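You operate a simulated robot arm through the tools that you are given. There is no shell and no other tool. Be economical: measure what you need, move in short steps, check, and stop when the job is done.

You are at the controls of a simulated robot arm. One attempt, no reset.

Task
Take the grey rag from the steel worktop and leave it on the top of the test bench. Put the silver valve block on top of the tray of sockets. Put one of the yellow plugs from the steel worktop on top of the blue block. Put the green tee fitting on the top of the carrier plate. Stack the 60 mm bag from the steel worktop on top of the 70 mm bag. Turn the press knob to 10 mm. Put one of the collars from the top of the side table on top of the white wiping block. The order is free.

The check looks at the end state, three seconds after you hand in, the way a careful person would. Anything else that was tipped, shoved, dropped, spilled or broken makes it a failure.

Robot
A 6-joint arm with a four-finger gripper on a trunk, on a base that drives. Base frame: it is fixed to the floor where the robot stands at the start and does not move with it; the origin is under the middle of the robot, x ahead of it, y to its left, z up; the surface under the hand at the start is at about z = 0.72. Readings come in m, rad, newtons and seconds.
With the tool pointing down near the work surface it reaches from about 0.48 to 0.92 m from the robot's upright axis, wherever it stands. Its first joint turns from -2.897 to 2.897 rad. Places, roughly: bag [1.25, -0.25, 0.75]; blue block (8x6x5 cm) [1.5, -0.2, 0.7]; collar (6x6x4 cm) [1.9, -0.1, 0.8]; green tee fitting (5x6x4 cm) [1.2, -0.2, 0.7]; grey rag (9x6x3 cm) [0.5, -0.2, 0.7]; press knob [1.3, -0.5, 1]; silver valve block (8x6x5 cm) [0.6, -0.3, 0.8]; top of the carrier plate [2.2, 1.9, 0.8]; top of the test bench [-2.1, 1.9, 0.8]; tray of sockets (9x20x5 cm) [0.8, -0.5, 0.7]; white wiping block [2.5, 1.75, 0.75]; yellow plug (3x3x4 cm) [0.8, 0, 0.7]; yellow plug (4x5x4 cm) [1.5, 0, 0.7]. Payload 3.43 kg.
The tool frame sits at the grasp point between the pads (the TCP): z along the fingers, y along the line on which they close. The tips reach 0.03 m beyond it. Largest opening 0.12 m; the body of the gripper starts 0.085 m behind the TCP.
Orientation is that of the tool frame in the base frame, as [roll, pitch, yaw] about the fixed x, y, z axes, in that order (R = Rz(yaw) Ry(pitch) Rx(roll)). With the fingers straight down and closing along the base's y, the tool's x points along the base's -x, its y along +y and its z along -z.

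Tools
- The arm moves only by the tool jog_arm. Its argument "targets" is a list of rows, each an object (a shift or turn left out is 0, a gripper value left out holds the last) with "delta_pos": the shift along the tool's x, y, z in m, a list of three; "dr": the turn, a rotation vector about the tool's x, y, z in rad, a list of three. In form: [{"delta_pos": [tx, ty, tz], "dr": [rx, ry, rz]}, ...]. A call has 1 to 8 rows; each row is the pose to reach, as a shift and turn from the pose commanded when the call began, along the tool's axes at that moment. "gripper" is the finger opening in m, from 0 to 0.12, set as the call begins (left out, the last holds). Rows are played at 5 a second. More than 0.05 m and 0.15 rad between two rows, or a gripper value outside its range, and nothing of the call is played. A pose out of reach is approached as far as the arm can. The call stops where the force on the tool passes 40 N (or 10 N more than at its start, if that is more) or the arm is blocked; 0.2 s more then pass. Each finger halts on what it meets, pressing with about 34 N; the grip force reading is that of the motor and also rises with nothing between the fingers. The clock runs only during rows and for 0.2 s after the last one: add rows that repeat a pose to give the fingers time. It gives the time, the measured TCP pose, the force on the tool (base axes), the opening and the grip force at its end, in the units of the frame above (readings bear some noise), with the torque about the TCP (base axes, N m) and any sound that the robot's microphone picked up.
- Cameras (640 x 400 px; columns grow to the right, rows downward): "scene" is now at [0.0705, 0.1814, 1.4954]; the picture's right is [-0.21, -0.98, 0.00], its down [-0.46, 0.10, -0.89] and it looks along [0.87, -0.18, -0.47] (base axes); focal length 265 px, centre (320, 200). "wrist" rides on the gripper at [0.071, -0.017, -0.121] in the tool frame; the picture's right is [0.23, 0.97, 0.00], its down [-0.81, 0.19, -0.55] and it looks along [-0.54, 0.13, 0.83] (tool axes); focal length 275 px, centre (320, 200). There is no depth. A picture from a camera that has moved, and an enlarged one, comes with that camera's place and axes in the base frame and with its lens.
- grab_frame(camera): a new picture of that camera. It takes no simulated time.
- slide_trunk(by): slides the trunk up (or, below 0, down) by that many m; the arm and the scene camera ride with it, the base frame stays. It gives what a move gives, with no picture.
- drive_base(legs): drives the robot by 1 to 6 legs, each [ahead, left, turn to the left] in m, m and rad, along the robot's own axes; the way and the turn of a leg run together, so that a leg with both is an arc; at most 1.5 m and 3.142 rad a leg. The arm and the cameras ride along, it lands a little off, and it stops where it bumps. It gives what a move gives.
- aim_head(pan, tilt): turns the head with the scene camera to pan (to the left, within 2.094 rad either way) and tilt (down, from -0.506 to 1.204), counted from straight ahead of the robot. It gives what a move gives.
- enlarge(camera, box): a new picture of the part [left, top, right, bottom] of that camera's present view, enlarged. It takes no simulated time.
- sign_off(): hands the job in; it is judged then, once.

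Go step by step. Nothing tells you exact positions but the pictures and the camera data: compare them with the known pose of the tool, close in by small moves and look again before you grip or let go. The budget is 196 turns and 166 pictures, counting those below and the enlarged ones. Unless the task says otherwise, let go and move clear before handing in, and close with one line.

The tools are called as a command line: name --argument value ..., lists and objects as JSON in quotes. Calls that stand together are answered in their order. jog_arm: Moves the arm, as the interface text tells. Its arguments: {"type":"object","properties":{"targets":{"type":"array","items":{"type":"object","properties":{"delta_pos":{"type":"array","items":{"type":"number"}},"dr":{"type":"array","items":{"type":"number"}}}}},"gripper":{"type":"number"}},"required":["targets"]} The other tools are called the same way: slide_trunk (by) slides the trunk up or down; drive_base (legs) drives the base; aim_head (pan, tilt) turns the head that bears the scene camera; grab_frame (camera) takes a picture; enlarge (camera, box) takes an enlarged picture of a part of a camera's view; sign_off () hands the job in.

At the start:

```text
time: 0.0
ee_pos: [0.5105, -0.0809, 1.1392]
orientation: [-3.141, -0.001, 3.141]
force: [-0.2, -1.0, 0.1]
ft_torque: [-0.02, 0.01, 0.0]
opening: 0.1202
gripper_force: 0.0
trunk travel left (down, up): [-0.05, 0.49]
robot x, y, heading: [-0.0004, 0.0026, 0.001]
head pan, tilt: [-1.553, 1.115]
```

scene: 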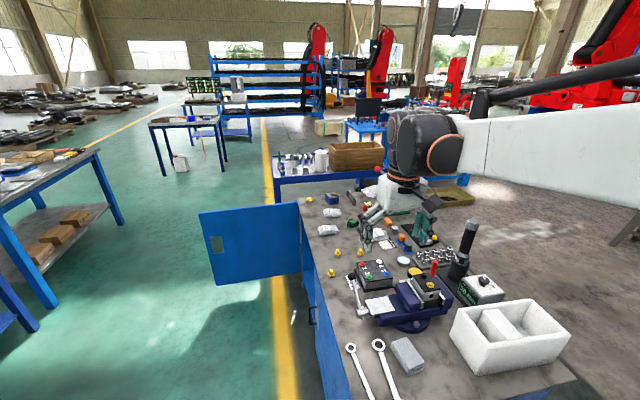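
wrist: 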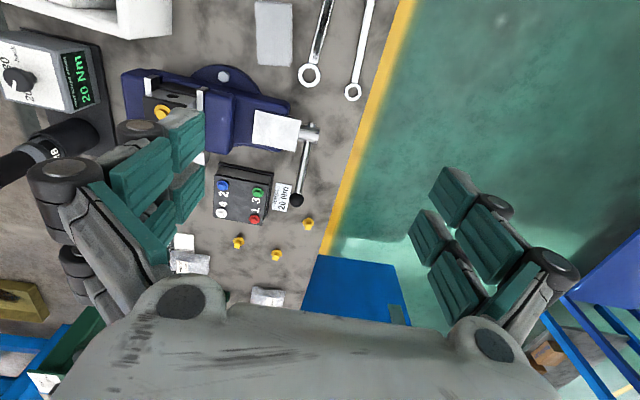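

I see a long steel worktop ahead and to the right, with many items on it. I'll start with new pictures to check the camera data.

grab_frame --camera "scene"

enlarge --camera "scene" --box '[300, 170, 500, 295]'

```text
163 pictures are left
camera scene: at [0.0705, 0.1814, 1.4954], right [-0.21, -0.98, 0.0], down [-0.46, 0.1, -0.89], along [0.87, -0.18, -0.47], focal length 265 px, centre (320, 200)
```

scene: 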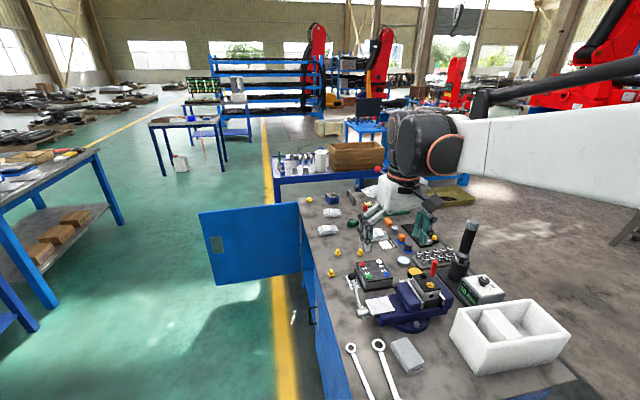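

```text
3.20 times, centred on (400, 232) of scene
camera zoom: at [0.0705, 0.1814, 1.4954], right [-0.21, -0.98, 0.0], down [-0.46, 0.1, -0.89], along [0.87, -0.18, -0.47], focal length 847 px, centre (64, 96)
```

zoom: 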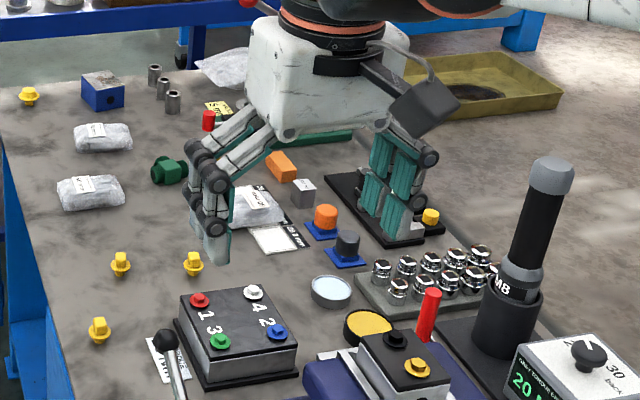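

The gripper blocks part of the view and the head reading doesn't match the view direction, so I'll test the head.

aim_head --pan -0.5 --tilt 0.7

grab_frame --camera "scene"

```text
time: 1.3
ee_pos: [0.5104, -0.08, 1.1391]
orientation: [3.141, 0.001, -3.14]
force: [-0.4, 0.4, -1.6]
ft_torque: [0.01, 0.0, -0.03]
opening: 0.1199
gripper_force: 0.1
trunk travel left (down, up): [-0.05, 0.49]
robot x, y, heading: [-0.0015, -0.0019, 0.0]
head pan, tilt: [-0.499, 0.7]
```

```text
161 pictures are left
camera scene: at [0.0616, 0.1843, 1.4703], right [-0.19, -0.98, 0.0], down [-0.68, 0.14, -0.72], along [0.7, -0.14, -0.7], focal length 265 px, centre (320, 200)
```

scene: 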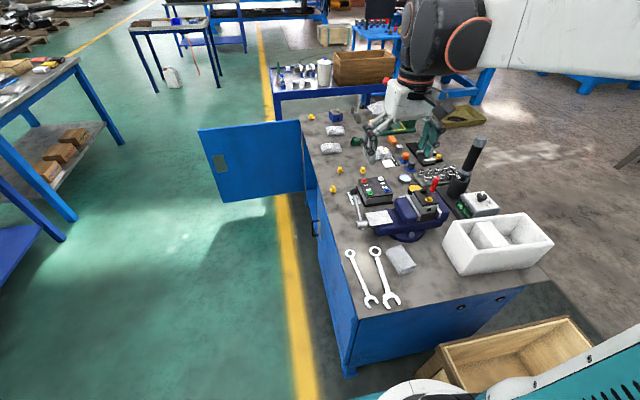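

The view direction still doesn't match the head command. I'll look again to see whether it lags or is offset.

aim_head --pan 0.3 --tilt 0.4

grab_frame --camera "scene"

```text
time: 2.4
ee_pos: [0.5093, -0.0802, 1.1385]
orientation: [3.141, 0.0, 3.14]
force: [0.0, -0.4, -0.7]
ft_torque: [0.01, 0.0, 0.03]
opening: 0.12
gripper_force: 0.1
trunk travel left (down, up): [-0.05, 0.49]
robot x, y, heading: [0.001, -0.0022, 0.001]
head pan, tilt: [0.3, 0.4]
```

```text
160 pictures are left
camera scene: at [0.0697, 0.2276, 1.5031], right [0.29, -0.96, 0.0], down [-0.37, -0.11, -0.92], along [0.88, 0.27, -0.39], focal length 265 px, centre (320, 200)
```

scene: 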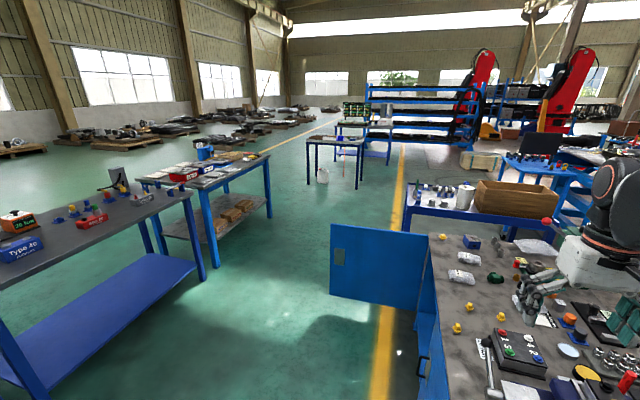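

The head works for pans near ahead. I'll look down at the near part of the worktop, with enlargements of the vise and rag.

aim_head --pan -0.4 --tilt 0.9

grab_frame --camera "scene"

```text
time: 3.5
ee_pos: [0.5092, -0.0792, 1.1386]
orientation: [-3.141, -0.001, -3.141]
force: [-0.2, 1.2, -0.3]
ft_torque: [-0.03, 0.04, -0.01]
opening: 0.1199
gripper_force: 0.1
trunk travel left (down, up): [-0.05, 0.49]
robot x, y, heading: [-0.001, -0.0012, 0.001]
head pan, tilt: [-0.4, 0.901]
```

```text
159 pictures are left
camera scene: at [0.0598, 0.1846, 1.4668], right [-0.19, -0.98, 0.0], down [-0.71, 0.14, -0.69], along [0.67, -0.13, -0.73], focal length 265 px, centre (320, 200)
```

scene: 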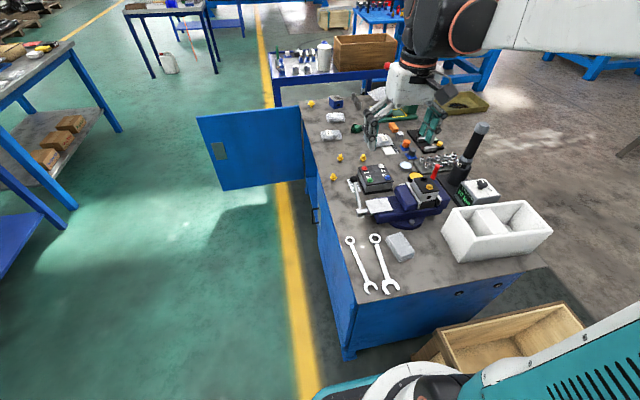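

enlarge --camera "scene" --box '[340, 160, 500, 260]'

enlarge --camera "scene" --box '[295, 85, 455, 185]'

grab_frame --camera "wrist"

```text
4.00 times, centred on (420, 210) of scene
camera zoom: at [0.0598, 0.1846, 1.4668], right [-0.19, -0.98, 0.0], down [-0.71, 0.14, -0.69], along [0.67, -0.13, -0.73], focal length 1058 px, centre (-80, 160)
```

zoom: 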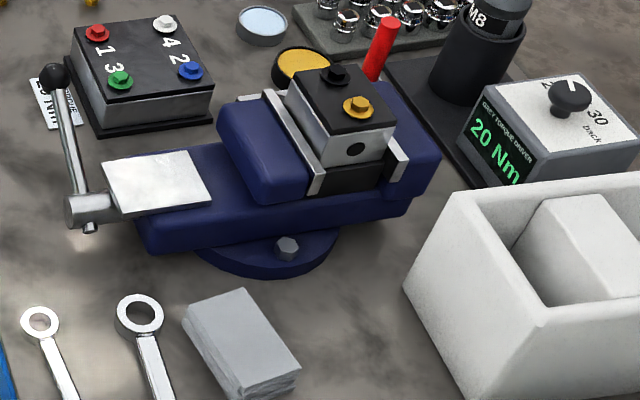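

```text
4.00 times, centred on (375, 135) of scene
camera zoom: at [0.0598, 0.1846, 1.4668], right [-0.19, -0.98, 0.0], down [-0.71, 0.14, -0.69], along [0.67, -0.13, -0.73], focal length 1058 px, centre (100, 460)
```

zoom: 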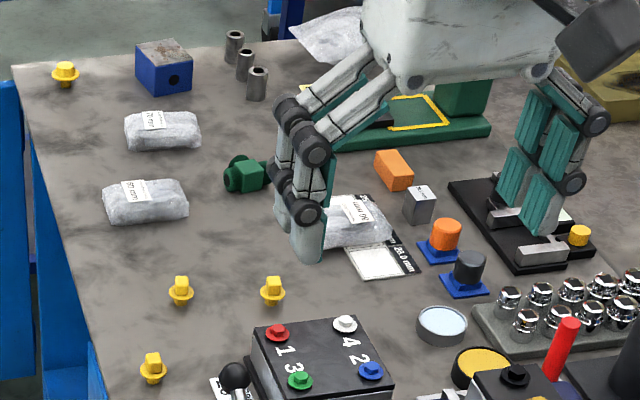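

```text
156 pictures are left
camera wrist: at [0.4383, -0.0962, 1.2588], right [-0.23, 0.97, 0.0], down [0.81, 0.19, 0.55], along [0.54, 0.13, -0.83], focal length 275 px, centre (320, 200)
```

wrist: 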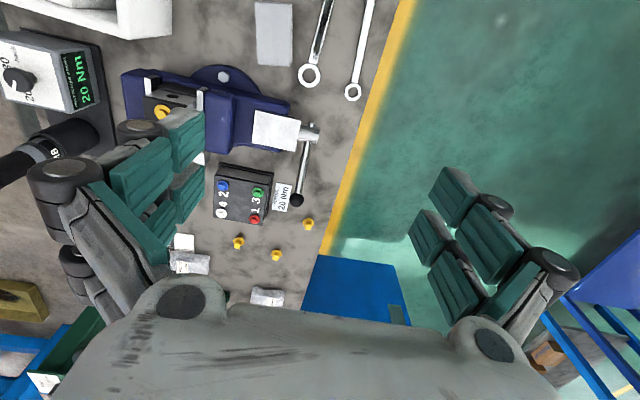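

The rag is at about (0.476, -0.156), with its long side roughly along x. The valve block stands between the vise jaws. I'll start with the rag, moving above it and looking with the wrist camera.

jog_arm --targets '[{"delta_pos": [0.005, -0.02, 0.04]}, {"delta_pos": [0.01, -0.035, 0.08]}, {"delta_pos": [0.02, -0.05, 0.12], "dr": [0, 0, -0.1]}, {"delta_pos": [0.03, -0.065, 0.16], "dr": [0, 0, -0.2]}, {"delta_pos": [0.033, -0.077, 0.2], "dr": [0, 0, -0.2]}, {"delta_pos": [0.033, -0.077, 0.23], "dr": [0, 0, -0.2]}]' --gripper 0.085

grab_frame --camera "wrist"

```text
time: 4.9
ee_pos: [0.4748, -0.1597, 0.9095]
orientation: [-3.141, 0.0, -2.941]
force: [0.1, 0.6, -0.5]
ft_torque: [0.0, -0.01, 0.0]
opening: 0.0849
gripper_force: 0.0
trunk travel left (down, up): [-0.05, 0.49]
robot x, y, heading: [-0.0039, -0.0027, -0.001]
head pan, tilt: [-0.4, 0.901]
```

```text
155 pictures are left
camera wrist: at [0.4076, -0.1894, 1.0299], right [-0.42, 0.91, 0.0], down [0.76, 0.35, 0.55], along [0.5, 0.23, -0.83], focal length 275 px, centre (320, 200)
```

wrist: 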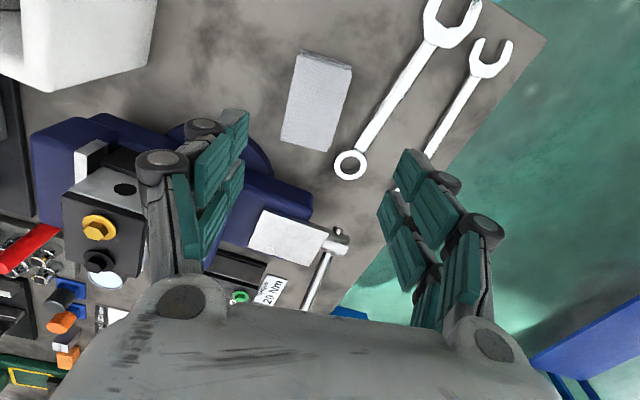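

The rag is centred under the tool and aligned with it. I'll lower and grip.

jog_arm --targets '[{"delta_pos": [0, 0, 0.05]}, {"delta_pos": [0, 0, 0.1]}, {"delta_pos": [0, 0, 0.13]}, {"delta_pos": [0, 0, 0.152]}]'

grab_frame --camera "wrist"

```text
time: 5.9
ee_pos: [0.4721, -0.157, 0.7573]
orientation: [-3.142, -0.001, -2.94]
force: [0.8, -0.8, -1.2]
ft_torque: [0.01, -0.02, 0.0]
opening: 0.085
gripper_force: 0.1
trunk travel left (down, up): [-0.05, 0.49]
robot x, y, heading: [0.0014, -0.0001, -0.005]
head pan, tilt: [-0.4, 0.901]
```

```text
154 pictures are left
camera wrist: at [0.4056, -0.1861, 0.8764], right [-0.42, 0.91, 0.0], down [0.76, 0.35, 0.55], along [0.5, 0.23, -0.83], focal length 275 px, centre (320, 200)
```

wrist: 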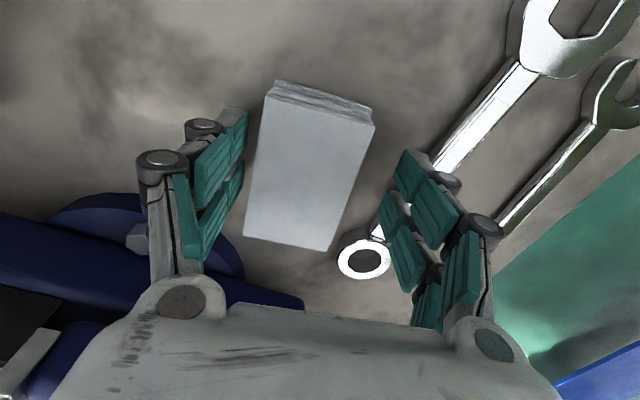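

jog_arm --targets '[{}, {}, {}]' --gripper 0.03

jog_arm --targets '[{"delta_pos": [0, 0, -0.05]}, {"delta_pos": [0, 0, -0.1]}, {"delta_pos": [0, 0, -0.15]}, {"delta_pos": [0, 0, -0.2]}, {"delta_pos": [0, 0, -0.25]}]'

grab_frame --camera "wrist"

```text
time: 6.7
ee_pos: [0.4717, -0.1561, 0.7564]
orientation: [-3.141, 0.0, -2.941]
force: [0.8, 0.3, 0.1]
ft_torque: [-0.01, 0.01, -0.04]
opening: 0.0543
gripper_force: 33.8
trunk travel left (down, up): [-0.05, 0.49]
robot x, y, heading: [-0.0009, 0.0008, -0.001]
head pan, tilt: [-0.4, 0.901]
```

```text
time: 7.9
ee_pos: [0.4755, -0.1547, 1.0067]
orientation: [-3.14, 0.0, -2.941]
force: [0.2, -0.6, -0.3]
ft_torque: [0.0, 0.07, 0.03]
opening: 0.0538
gripper_force: 34.0
trunk travel left (down, up): [-0.05, 0.49]
robot x, y, heading: [-0.0012, 0.0013, 0.0]
head pan, tilt: [-0.4, 0.901]
```

```text
153 pictures are left
camera wrist: at [0.4079, -0.1846, 1.1274], right [-0.42, 0.91, 0.0], down [0.76, 0.35, 0.55], along [0.5, 0.23, -0.83], focal length 275 px, centre (320, 200)
```

wrist: 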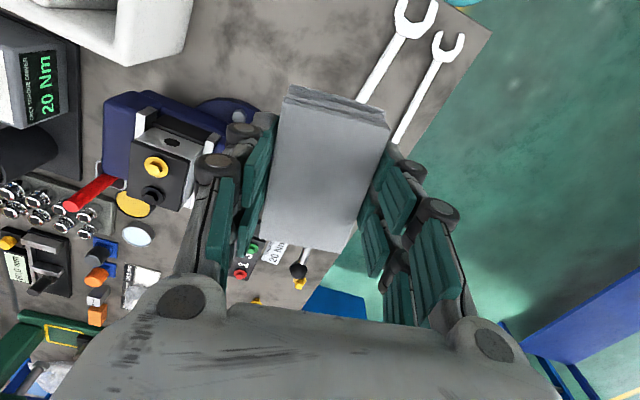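

The rag is held. Next I'll look back-left for the test bench.

aim_head --pan 2.05 --tilt 0.35

grab_frame --camera "scene"

aim_head --pan 0.9 --tilt 0.4

grab_frame --camera "scene"

```text
time: 10.1
ee_pos: [0.4752, -0.155, 1.0076]
orientation: [-3.14, 0.0, -2.942]
force: [-0.1, 0.0, -0.2]
ft_torque: [0.02, 0.02, -0.02]
opening: 0.0539
gripper_force: 34.0
trunk travel left (down, up): [-0.05, 0.49]
robot x, y, heading: [-0.0011, 0.0015, -0.002]
head pan, tilt: [2.051, 0.351]
```

```text
152 pictures are left
camera scene: at [-0.0617, 0.2828, 1.5077], right [0.89, 0.46, 0.0], down [0.16, -0.3, -0.94], along [-0.43, 0.83, -0.34], focal length 265 px, centre (320, 200)
```

scene: 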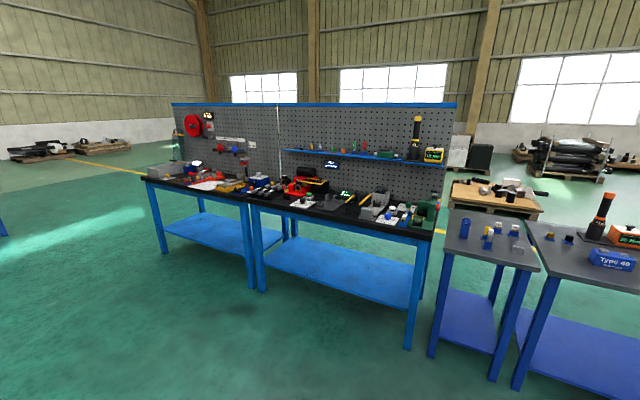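

```text
time: 11.5
ee_pos: [0.475, -0.1546, 1.0062]
orientation: [-3.14, -0.001, -2.943]
force: [0.6, -0.1, -1.9]
ft_torque: [0.04, -0.02, 0.0]
opening: 0.0542
gripper_force: 34.1
trunk travel left (down, up): [-0.05, 0.49]
robot x, y, heading: [-0.0017, 0.0009, 0.004]
head pan, tilt: [0.901, 0.4]
```

```text
151 pictures are left
camera scene: at [0.0387, 0.2728, 1.5031], right [0.78, -0.62, 0.0], down [-0.24, -0.31, -0.92], along [0.57, 0.72, -0.39], focal length 265 px, centre (320, 200)
```

scene: 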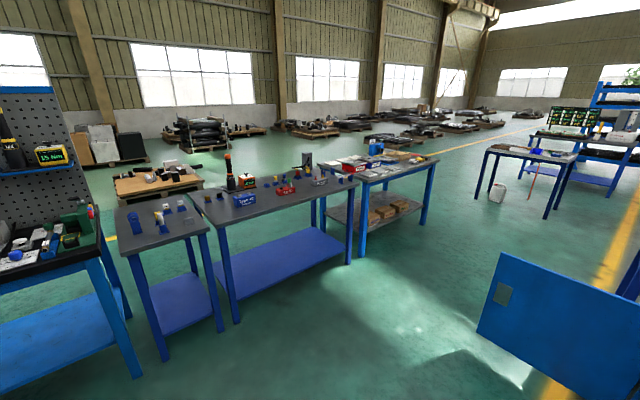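

aim_head --pan 2.05 --tilt 0.35

enlarge --camera "scene" --box '[130, 140, 290, 240]'

enlarge --camera "scene" --box '[240, 150, 440, 275]'

```text
time: 12.9
ee_pos: [0.4751, -0.1543, 1.0057]
orientation: [3.14, 0.0, -2.94]
force: [0.2, -0.1, -1.0]
ft_torque: [0.01, -0.01, -0.02]
opening: 0.0542
gripper_force: 33.6
trunk travel left (down, up): [-0.05, 0.49]
robot x, y, heading: [-0.0026, -0.0007, 0.003]
head pan, tilt: [2.051, 0.351]
```

```text
4.00 times, centred on (210, 190) of scene
camera zoom: at [-0.0617, 0.2828, 1.5077], right [0.89, 0.46, 0.0], down [0.16, -0.3, -0.94], along [-0.43, 0.83, -0.34], focal length 1058 px, centre (760, 240)
```

zoom: 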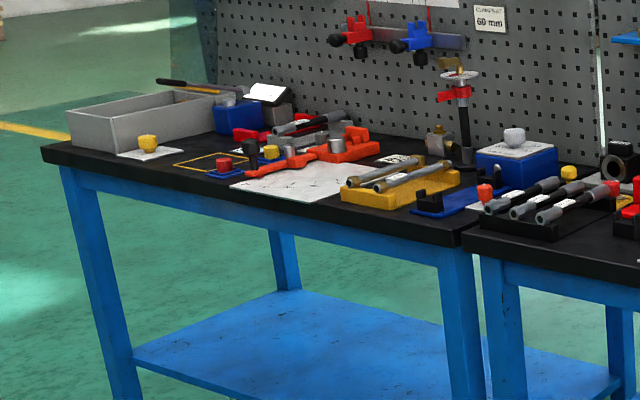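

```text
3.20 times, centred on (340, 212) of scene
camera zoom: at [-0.0617, 0.2828, 1.5077], right [0.89, 0.46, 0.0], down [0.16, -0.3, -0.94], along [-0.43, 0.83, -0.34], focal length 847 px, centre (256, 160)
```

zoom: 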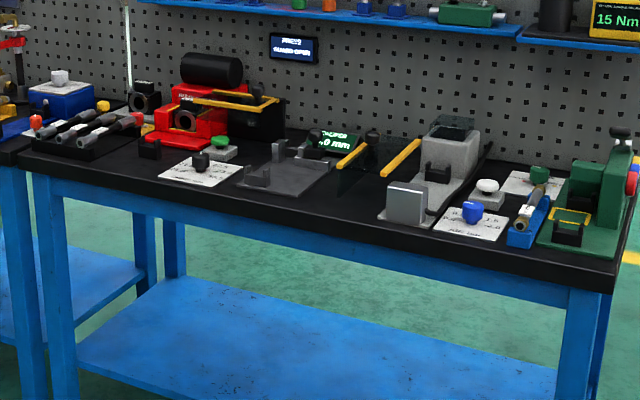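

The left black-topped table, from x -2.9 to -1.5 with its front at y 1.75, matches the test bench. I'll drive in front of it and look for a free spot.

drive_base --legs '[[0, 0.5, 0], [0, 0, 1.571], [0, 1.1, 0], [0, 1.0, 0], [0.5, 0, 0]]'

aim_head --pan 0.0 --tilt 0.7

grab_frame --camera "scene"

```text
time: 32.2
ee_pos: [-1.9817, 1.4389, 1.006]
orientation: [3.141, 0.0, -1.343]
force: [-0.5, -0.3, -0.5]
ft_torque: [0.02, 0.02, 0.01]
opening: 0.0542
gripper_force: 33.5
trunk travel left (down, up): [-0.05, 0.49]
robot x, y, heading: [-2.1226, 0.9615, 1.594]
head pan, tilt: [2.051, 0.351]
```

```text
time: 34.2
ee_pos: [-1.9813, 1.4389, 1.0059]
orientation: [-3.141, 0.0, -1.343]
force: [0.3, 0.2, -0.5]
ft_torque: [-0.01, -0.02, 0.0]
opening: 0.0541
gripper_force: 33.6
trunk travel left (down, up): [-0.05, 0.49]
robot x, y, heading: [-2.1255, 0.9615, 1.598]
head pan, tilt: [0.0, 0.7]
```

```text
148 pictures are left
camera scene: at [-2.3242, 1.0202, 1.4763], right [1.0, 0.03, 0.0], down [0.02, -0.64, -0.76], along [-0.02, 0.76, -0.64], focal length 265 px, centre (320, 200)
```

scene: 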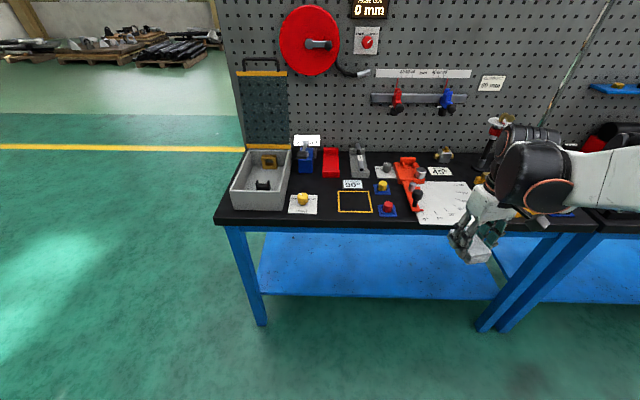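

enlarge --camera "scene" --box '[220, 130, 380, 230]'

enlarge --camera "scene" --box '[370, 130, 530, 230]'

```text
4.00 times, centred on (300, 180) of scene
camera zoom: at [-2.3242, 1.0202, 1.4763], right [1.0, 0.03, 0.0], down [0.02, -0.64, -0.76], along [-0.02, 0.76, -0.64], focal length 1058 px, centre (400, 280)
```

zoom: 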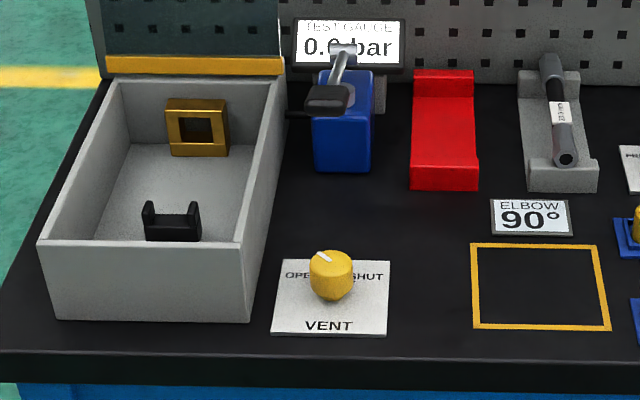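

```text
4.00 times, centred on (450, 180) of scene
camera zoom: at [-2.3242, 1.0202, 1.4763], right [1.0, 0.03, 0.0], down [0.02, -0.64, -0.76], along [-0.02, 0.76, -0.64], focal length 1058 px, centre (-200, 280)
```

zoom: 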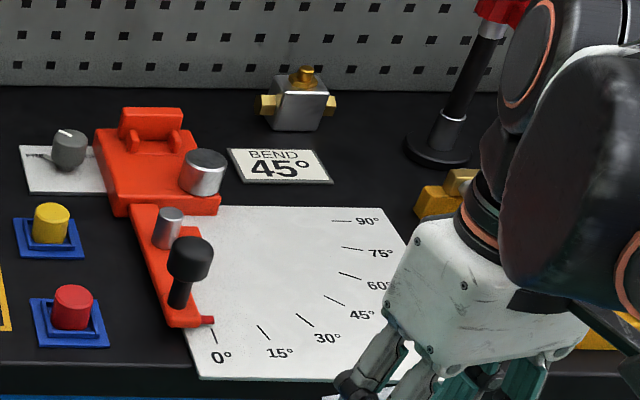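

There is a free bare strip between the VENT card and the yellow outline, centred at about (-2.315, 1.835). I'll drive a little closer to bring it well within reach.

drive_base --legs '[[0.15, 0.2, -0.027]]'

```text
time: 36.0
ee_pos: [-2.1739, 1.5825, 1.0069]
orientation: [3.14, 0.0, -1.365]
force: [-0.2, -0.1, -0.4]
ft_torque: [0.0, 0.01, 0.0]
opening: 0.054
gripper_force: 33.5
trunk travel left (down, up): [-0.05, 0.49]
robot x, y, heading: [-2.327, 1.1067, 1.581]
head pan, tilt: [0.0, 0.7]
```

jog_arm --targets '[{"delta_pos": [-0.04, 0.0124, 0], "dr": [0, 0, 0.05]}, {"delta_pos": [-0.079, 0.0248, 0], "dr": [0, 0, 0.1]}, {"delta_pos": [-0.118, 0.037, 0], "dr": [0, 0, 0.15]}, {"delta_pos": [-0.157, 0.0495, 0], "dr": [0, 0, 0.206]}, {"delta_pos": [-0.197, 0.062, 0], "dr": [0, 0, 0.206]}, {"delta_pos": [-0.236, 0.0743, 0], "dr": [0, 0, 0.206]}, {"delta_pos": [-0.2755, 0.0867, 0], "dr": [0, 0, 0.206]}, {"delta_pos": [-0.2755, 0.0867, 0.03], "dr": [0, 0, 0.206]}]'

grab_frame --camera "scene"

grab_frame --camera "wrist"

```text
time: 37.8
ee_pos: [-2.3149, 1.8344, 0.9746]
orientation: [-3.14, 0.001, -1.571]
force: [-0.6, 0.8, -0.1]
ft_torque: [-0.04, 0.04, 0.0]
opening: 0.0538
gripper_force: 34.0
trunk travel left (down, up): [-0.05, 0.49]
robot x, y, heading: [-2.3258, 1.1087, 1.579]
head pan, tilt: [0.0, 0.7]
```

```text
145 pictures are left
camera scene: at [-2.5256, 1.1714, 1.4762], right [1.0, 0.01, 0.0], down [0.0, -0.64, -0.76], along [0.0, 0.76, -0.64], focal length 265 px, centre (320, 200)
```

scene: 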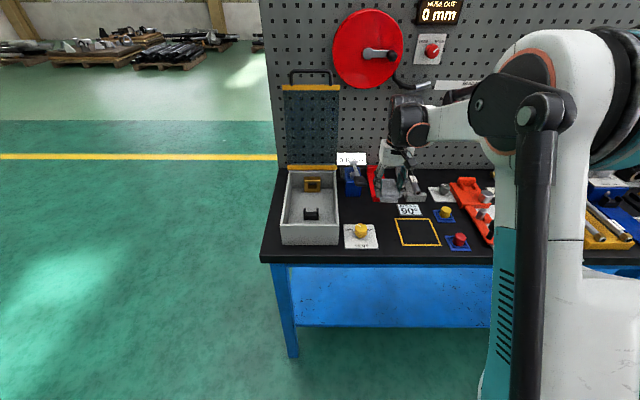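

```text
144 pictures are left
camera wrist: at [-2.2985, 1.7634, 1.0947], right [-0.97, -0.23, 0.0], down [-0.19, 0.81, 0.55], along [-0.13, 0.54, -0.83], focal length 275 px, centre (320, 200)
```

wrist: 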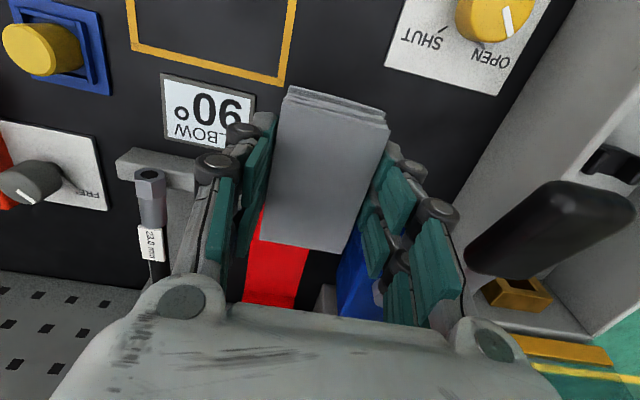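

The two views put the bench top at z about 0.845. I'll shift to (-2.32, 1.80), lower most of the way and check.

jog_arm --targets '[{"delta_pos": [0.034, 0.004, 0]}, {"delta_pos": [0.034, 0.004, 0.04]}, {"delta_pos": [0.034, 0.004, 0.075]}, {"delta_pos": [0.034, 0.004, 0.075]}]'

grab_frame --camera "wrist"

enlarge --camera "scene" --box '[300, 140, 460, 240]'

```text
time: 38.8
ee_pos: [-2.3177, 1.8004, 0.8999]
orientation: [-3.142, -0.001, -1.571]
force: [1.2, 0.2, -0.8]
ft_torque: [-0.06, 0.03, 0.03]
opening: 0.054
gripper_force: 34.5
trunk travel left (down, up): [-0.05, 0.49]
robot x, y, heading: [-2.329, 1.1093, 1.575]
head pan, tilt: [0.0, 0.7]
```

```text
143 pictures are left
camera wrist: at [-2.3018, 1.7305, 1.0202], right [-0.97, -0.23, 0.0], down [-0.19, 0.81, 0.55], along [-0.13, 0.54, -0.83], focal length 275 px, centre (320, 200)
```

wrist: 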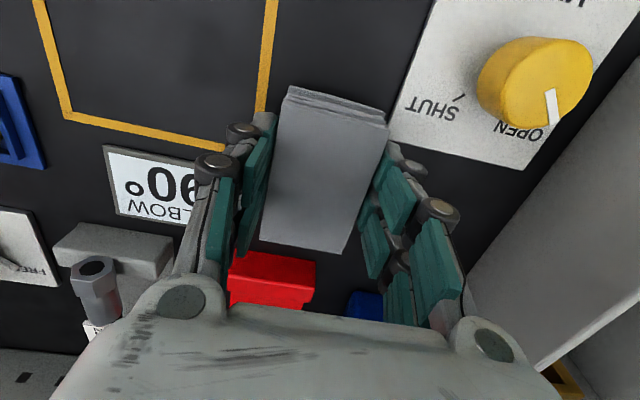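

```text
4.00 times, centred on (380, 190) of scene
camera zoom: at [-2.5254, 1.1715, 1.4763], right [1.0, 0.01, 0.0], down [0.0, -0.64, -0.76], along [-0.01, 0.76, -0.64], focal length 1058 px, centre (80, 240)
```

zoom: 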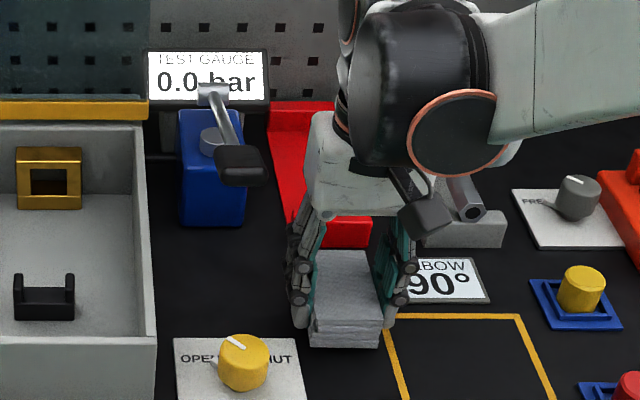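

jog_arm --targets '[{"delta_pos": [0.005, 0, 0.008]}, {"delta_pos": [0.005, 0, 0.012]}, {"delta_pos": [0.005, 0, 0.016]}, {"delta_pos": [0.005, 0, 0.018]}]'

grab_frame --camera "wrist"

```text
time: 40.0
ee_pos: [-2.3195, 1.7952, 0.8855]
orientation: [3.141, 0.004, -1.57]
force: [1.2, -0.8, 21.7]
ft_torque: [-0.36, 0.04, 0.0]
opening: 0.0542
gripper_force: 33.7
trunk travel left (down, up): [-0.05, 0.49]
robot x, y, heading: [-2.3226, 1.1076, 1.576]
head pan, tilt: [0.0, 0.7]
stopped in row 4: the force on the tool passed its limit at 41 N (the readings are from after the stop); the commanded pose is now the measured one
```

```text
141 pictures are left
camera wrist: at [-2.3024, 1.7243, 1.0062], right [-0.97, -0.23, 0.0], down [-0.19, 0.81, 0.56], along [-0.13, 0.54, -0.83], focal length 275 px, centre (320, 200)
```

wrist: 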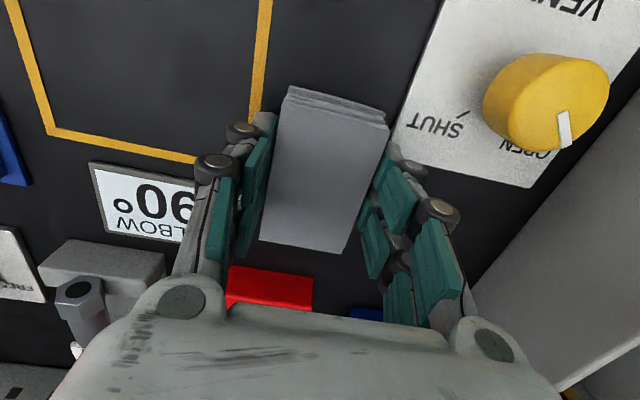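

The rag is touching down. I'll release it and rise.

jog_arm --targets '[{}, {}]' --gripper 0.075

jog_arm --targets '[{"delta_pos": [0, 0, -0.05]}, {"delta_pos": [0, 0, -0.1]}, {"delta_pos": [0, 0, -0.15]}, {"delta_pos": [0, 0, -0.2]}]'

grab_frame --camera "wrist"

```text
time: 40.6
ee_pos: [-2.3197, 1.7962, 0.8845]
orientation: [3.141, 0.003, -1.57]
force: [-0.2, 0.4, 0.1]
ft_torque: [0.01, 0.01, 0.01]
opening: 0.0751
gripper_force: 0.0
trunk travel left (down, up): [-0.05, 0.49]
robot x, y, heading: [-2.3221, 1.1069, 1.58]
head pan, tilt: [0.0, 0.7]
```

```text
time: 41.6
ee_pos: [-2.3186, 1.7998, 1.0864]
orientation: [-3.141, 0.0, -1.569]
force: [-0.7, 0.2, -0.9]
ft_torque: [0.0, 0.01, -0.05]
opening: 0.0749
gripper_force: 0.1
trunk travel left (down, up): [-0.05, 0.49]
robot x, y, heading: [-2.323, 1.1065, 1.574]
head pan, tilt: [0.0, 0.7]
```

```text
140 pictures are left
camera wrist: at [-2.3017, 1.729, 1.2065], right [-0.97, -0.23, 0.0], down [-0.19, 0.81, 0.55], along [-0.13, 0.54, -0.83], focal length 275 px, centre (320, 200)
```

wrist: 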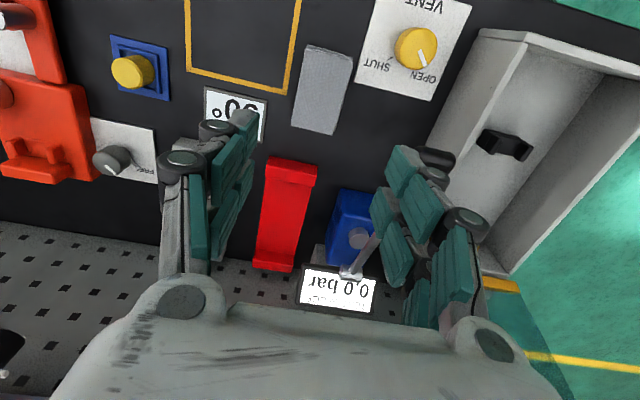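

The rag lies flat on the bench. I'll drive back to the left side of the worktop and face it.

drive_base --legs '[[-0.55, 0, 0], [0, -1.5, 0], [0, -1.5, 0], [0, 0, -3.13]]'

aim_head --pan 0.0 --tilt 0.75

grab_frame --camera "scene"

```text
time: 66.1
ee_pos: [0.7191, -0.0367, 1.0851]
orientation: [3.141, 0.002, 1.64]
force: [-0.1, -0.6, -0.3]
ft_torque: [-0.02, -0.03, -0.02]
opening: 0.0753
gripper_force: 0.1
trunk travel left (down, up): [-0.05, 0.49]
robot x, y, heading: [0.6787, 0.6584, -1.499]
head pan, tilt: [0.0, 0.7]
```

```text
time: 66.8
ee_pos: [0.7209, -0.0361, 1.0865]
orientation: [3.141, 0.0, 1.64]
force: [0.0, 0.0, 0.3]
ft_torque: [-0.03, 0.01, 0.02]
opening: 0.0751
gripper_force: 0.0
trunk travel left (down, up): [-0.05, 0.49]
robot x, y, heading: [0.683, 0.6601, -1.492]
head pan, tilt: [0.0, 0.75]
```

```text
139 pictures are left
camera scene: at [0.8841, 0.6083, 1.472], right [-1.0, -0.08, 0.0], down [-0.05, 0.68, -0.73], along [0.06, -0.73, -0.68], focal length 265 px, centre (320, 200)
```

scene: 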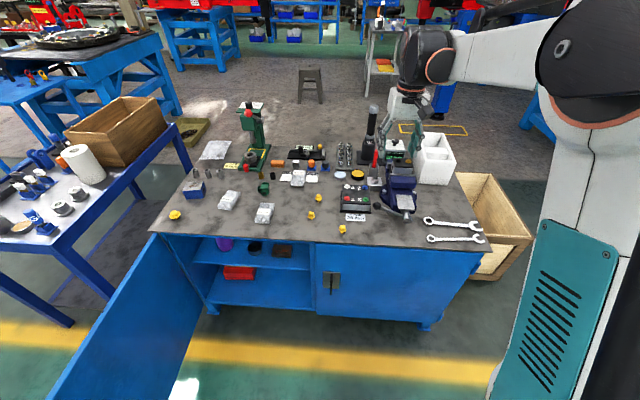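

Good overview. I'll enlarge it before moving closer.

enlarge --camera "scene" --box '[155, 95, 315, 195]'

enlarge --camera "scene" --box '[265, 120, 465, 245]'

```text
4.00 times, centred on (235, 145) of scene
camera zoom: at [0.8841, 0.6083, 1.472], right [-1.0, -0.08, 0.0], down [-0.05, 0.68, -0.73], along [0.06, -0.73, -0.68], focal length 1058 px, centre (660, 420)
```

zoom: 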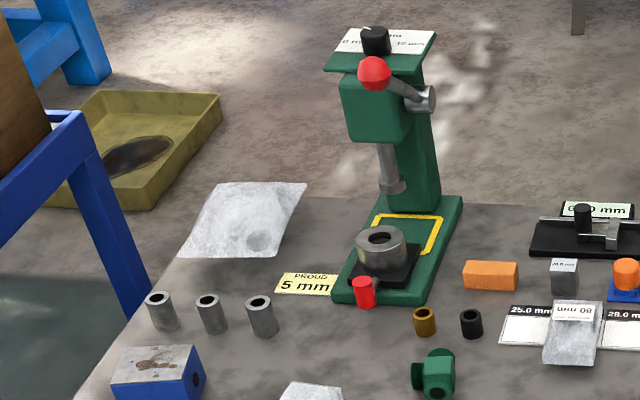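

```text
3.20 times, centred on (365, 182) of scene
camera zoom: at [0.8841, 0.6083, 1.472], right [-1.0, -0.08, 0.0], down [-0.05, 0.68, -0.73], along [0.06, -0.73, -0.68], focal length 847 px, centre (176, 256)
```

zoom: 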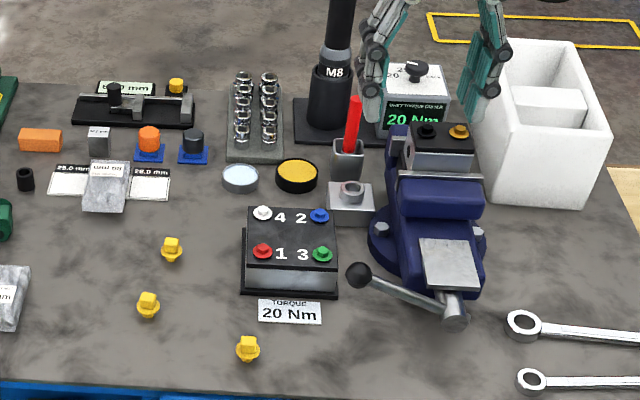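

I can see the 80 mm bag on the cards, the press knob on top of the press, and the valve block in the vise. I'll retract the arm, then drive closer.

jog_arm --targets '[{"delta_pos": [0.045, 0, 0]}, {"delta_pos": [0.09, 0, 0]}, {"delta_pos": [0.135, 0, 0]}, {"delta_pos": [0.17, 0, 0]}]'

drive_base --legs '[[0.25, 0, -0.079]]'

grab_frame --camera "scene"

grab_frame --camera "wrist"

```text
time: 67.8
ee_pos: [0.7061, 0.1361, 1.0866]
orientation: [-3.141, 0.002, 1.64]
force: [-0.1, -0.4, 0.0]
ft_torque: [0.02, 0.01, 0.03]
opening: 0.0749
gripper_force: 0.0
trunk travel left (down, up): [-0.05, 0.49]
robot x, y, heading: [0.679, 0.6547, -1.491]
head pan, tilt: [0.0, 0.75]
```

```text
time: 69.6
ee_pos: [0.673, -0.1087, 1.0864]
orientation: [3.141, 0.002, 1.559]
force: [0.6, -0.2, -0.1]
ft_torque: [-0.04, 0.01, 0.0]
opening: 0.0751
gripper_force: 0.0
trunk travel left (down, up): [-0.05, 0.49]
robot x, y, heading: [0.686, 0.4143, -1.574]
head pan, tilt: [0.0, 0.75]
```

```text
136 pictures are left
camera scene: at [0.888, 0.3479, 1.472], right [-1.0, 0.01, 0.0], down [0.0, 0.68, -0.73], along [0.0, -0.73, -0.68], focal length 265 px, centre (320, 200)
```

scene: 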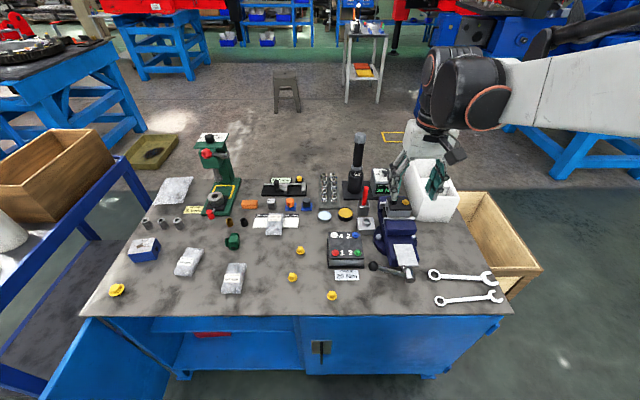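

```text
135 pictures are left
camera wrist: at [0.6564, -0.0365, 1.2071], right [0.98, 0.22, 0.0], down [0.18, -0.81, 0.55], along [0.12, -0.54, -0.83], focal length 275 px, centre (320, 200)
```

wrist: 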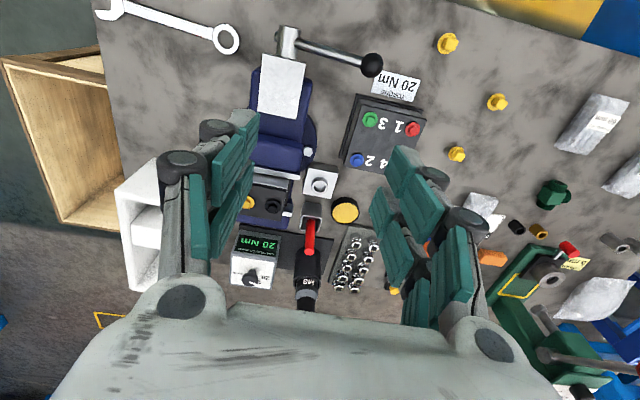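

I'll bring the wrist camera closer to the valve block.

jog_arm --targets '[{"delta_pos": [-0.03, -0.015, 0.02]}, {"delta_pos": [-0.06, -0.03, 0.045]}, {"delta_pos": [-0.09, -0.045, 0.065]}, {"delta_pos": [-0.1, -0.05, 0.09]}]' --gripper 0.1

grab_frame --camera "wrist"

enlarge --camera "wrist" --box '[180, 130, 380, 255]'

enlarge --camera "scene" --box '[310, 170, 470, 270]'

```text
time: 70.6
ee_pos: [0.6224, -0.2092, 0.9963]
orientation: [-3.141, 0.003, 1.558]
force: [1.1, -0.9, -0.3]
ft_torque: [0.01, -0.01, -0.02]
opening: 0.0998
gripper_force: 0.0
trunk travel left (down, up): [-0.05, 0.49]
robot x, y, heading: [0.6868, 0.4127, -1.576]
head pan, tilt: [0.0, 0.75]
```

```text
134 pictures are left
camera wrist: at [0.6057, -0.1357, 1.1158], right [0.98, 0.22, 0.0], down [0.18, -0.81, 0.55], along [0.12, -0.54, -0.83], focal length 275 px, centre (320, 200)
```

wrist: 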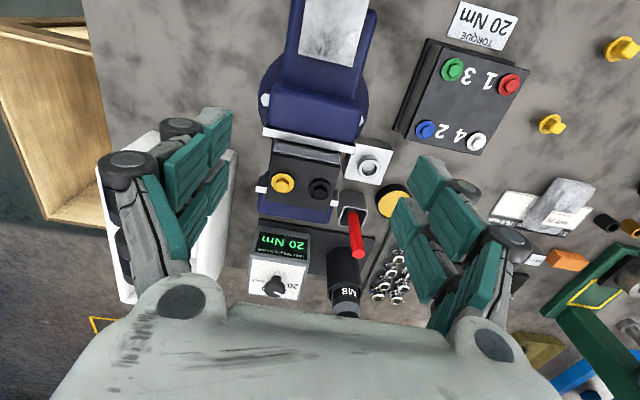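

```text
3.20 times, centred on (280, 192) of wrist
camera zoom: at [0.6057, -0.1357, 1.1158], right [0.98, 0.22, 0.0], down [0.18, -0.81, 0.55], along [0.12, -0.54, -0.83], focal length 881 px, centre (448, 224)
```

zoom: 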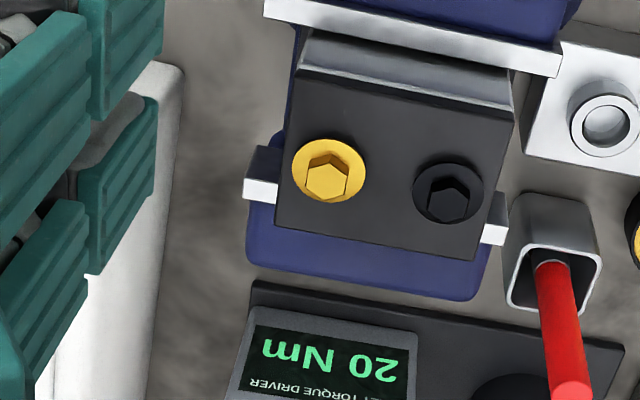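

```text
4.00 times, centred on (390, 220) of scene
camera zoom: at [0.8879, 0.3475, 1.472], right [-1.0, 0.01, 0.0], down [0.0, 0.68, -0.73], along [0.0, -0.73, -0.68], focal length 1058 px, centre (40, 120)
```

zoom: 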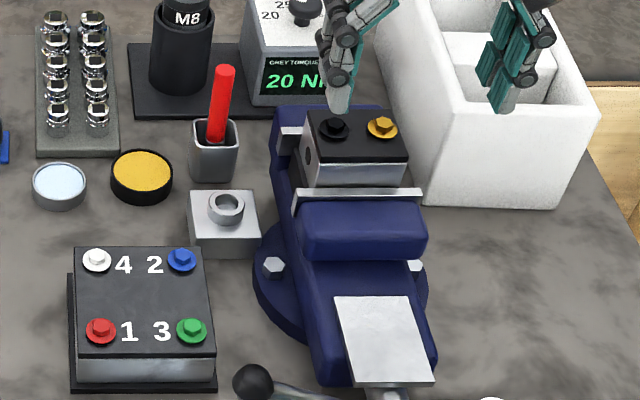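

The block stands loose between the jaws, centred at about (0.621, -0.295) with its top near z 0.845. I'll move over it and check before lowering.

jog_arm --targets '[{"delta_pos": [-0.045, 0, 0]}, {"delta_pos": [-0.0855, 0, 0.0], "dr": [0, 0, -0.03]}, {"delta_pos": [-0.0855, 0, 0.05], "dr": [0, 0, -0.03]}, {"delta_pos": [-0.0855, 0, 0.09], "dr": [0, 0, -0.03]}]'

grab_frame --camera "wrist"

enlarge --camera "scene" --box '[310, 150, 470, 250]'

```text
time: 71.6
ee_pos: [0.6213, -0.2952, 0.9047]
orientation: [3.141, 0.001, 1.59]
force: [-0.4, 1.3, 0.2]
ft_torque: [0.0, -0.02, -0.01]
opening: 0.1001
gripper_force: 0.0
trunk travel left (down, up): [-0.05, 0.49]
robot x, y, heading: [0.6882, 0.4125, -1.58]
head pan, tilt: [0.0, 0.75]
```

```text
131 pictures are left
camera wrist: at [0.6029, -0.2231, 1.0258], right [0.97, 0.25, 0.0], down [0.21, -0.81, 0.55], along [0.14, -0.54, -0.83], focal length 275 px, centre (320, 200)
```

wrist: 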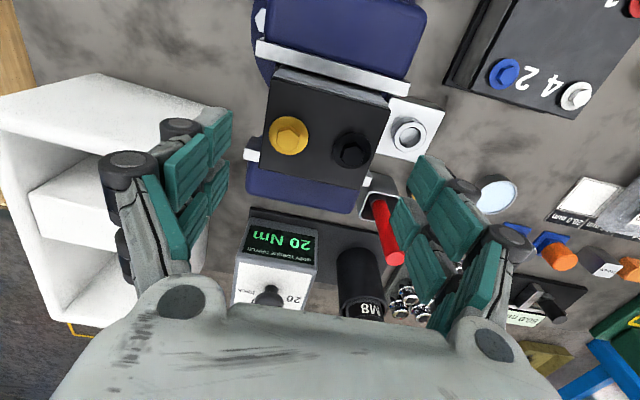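

```text
4.00 times, centred on (390, 200) of scene
camera zoom: at [0.8878, 0.3478, 1.472], right [-1.0, 0.01, 0.0], down [0.0, 0.68, -0.73], along [0.0, -0.73, -0.68], focal length 1058 px, centre (40, 200)
```

zoom: 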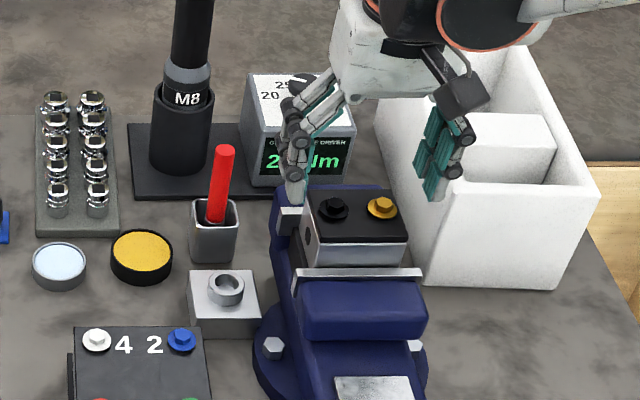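

The tool is centred over the block. I'll lower and grip.

jog_arm --targets '[{"delta_pos": [0, 0, 0.03]}, {"delta_pos": [0, 0, 0.05]}, {"delta_pos": [0, 0, 0.063]}, {"delta_pos": [0, 0, 0.063]}]'

grab_frame --camera "wrist"

```text
time: 72.6
ee_pos: [0.6195, -0.2939, 0.8438]
orientation: [-3.142, 0.003, 1.589]
force: [-4.7, -7.0, 8.4]
ft_torque: [-0.3, 0.46, 0.21]
opening: 0.1066
gripper_force: 5.2
trunk travel left (down, up): [-0.05, 0.49]
robot x, y, heading: [0.6862, 0.414, -1.577]
head pan, tilt: [0.0, 0.75]
```

```text
129 pictures are left
camera wrist: at [0.6018, -0.2222, 0.9642], right [0.97, 0.25, 0.0], down [0.21, -0.81, 0.55], along [0.14, -0.54, -0.83], focal length 275 px, centre (320, 200)
```

wrist: 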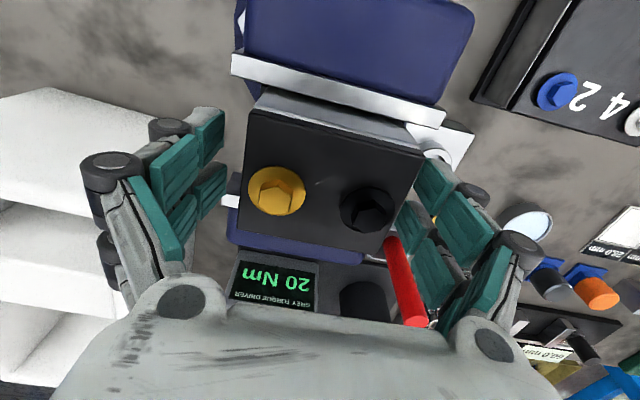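

There's a light contact with the right finger. I'll rise, open wider and shift a few millimetres (+x, +y) to re-centre.

jog_arm --targets '[{"delta_pos": [0, 0, -0.03]}, {"delta_pos": [0, 0, -0.07]}, {"delta_pos": [-0.0, 0.004, -0.09]}]'

jog_arm --targets '[{"delta_pos": [0.006, 0, 0]}, {"delta_pos": [0.006, 0, 0]}]' --gripper 0.12

enlarge --camera "wrist" --box '[200, 40, 440, 190]'

enlarge --camera "scene" --box '[340, 170, 440, 232]'

```text
time: 73.4
ee_pos: [0.6234, -0.2913, 0.9344]
orientation: [-3.141, 0.001, 1.588]
force: [0.0, 0.2, 0.3]
ft_torque: [-0.01, -0.04, 0.0]
opening: 0.0999
gripper_force: 0.0
trunk travel left (down, up): [-0.05, 0.49]
robot x, y, heading: [0.6887, 0.4112, -1.575]
head pan, tilt: [0.0, 0.75]
```

```text
time: 74.0
ee_pos: [0.6241, -0.2853, 0.9351]
orientation: [-3.141, 0.002, 1.586]
force: [1.2, 0.7, 0.2]
ft_torque: [0.01, -0.01, -0.01]
opening: 0.1199
gripper_force: 0.1
trunk travel left (down, up): [-0.05, 0.49]
robot x, y, heading: [0.6902, 0.4087, -1.574]
head pan, tilt: [0.0, 0.75]
```

```text
2.67 times, centred on (320, 115) of wrist
camera zoom: at [0.6059, -0.2142, 1.0547], right [0.97, 0.25, 0.0], down [0.21, -0.81, 0.55], along [0.14, -0.54, -0.83], focal length 734 px, centre (320, 427)
```

zoom: 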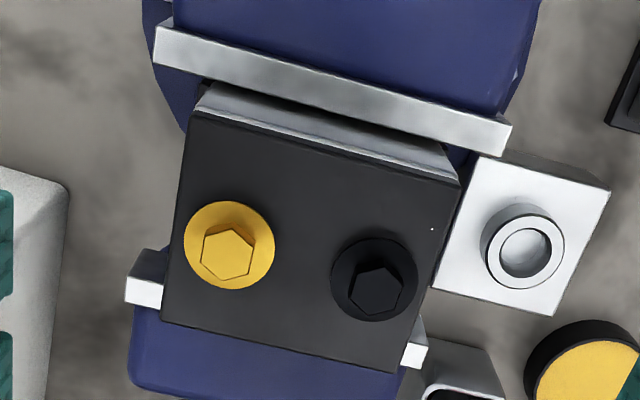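

```text
6.40 times, centred on (390, 201) of scene
camera zoom: at [0.888, 0.3478, 1.472], right [-1.0, 0.01, 0.0], down [0.0, 0.68, -0.73], along [0.0, -0.73, -0.68], focal length 1693 px, centre (-128, 194)
```

zoom: 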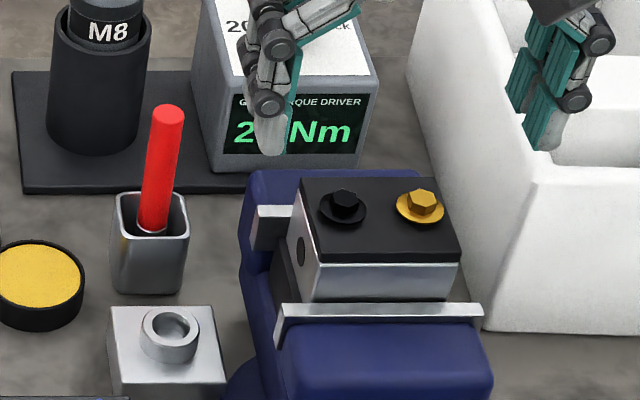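

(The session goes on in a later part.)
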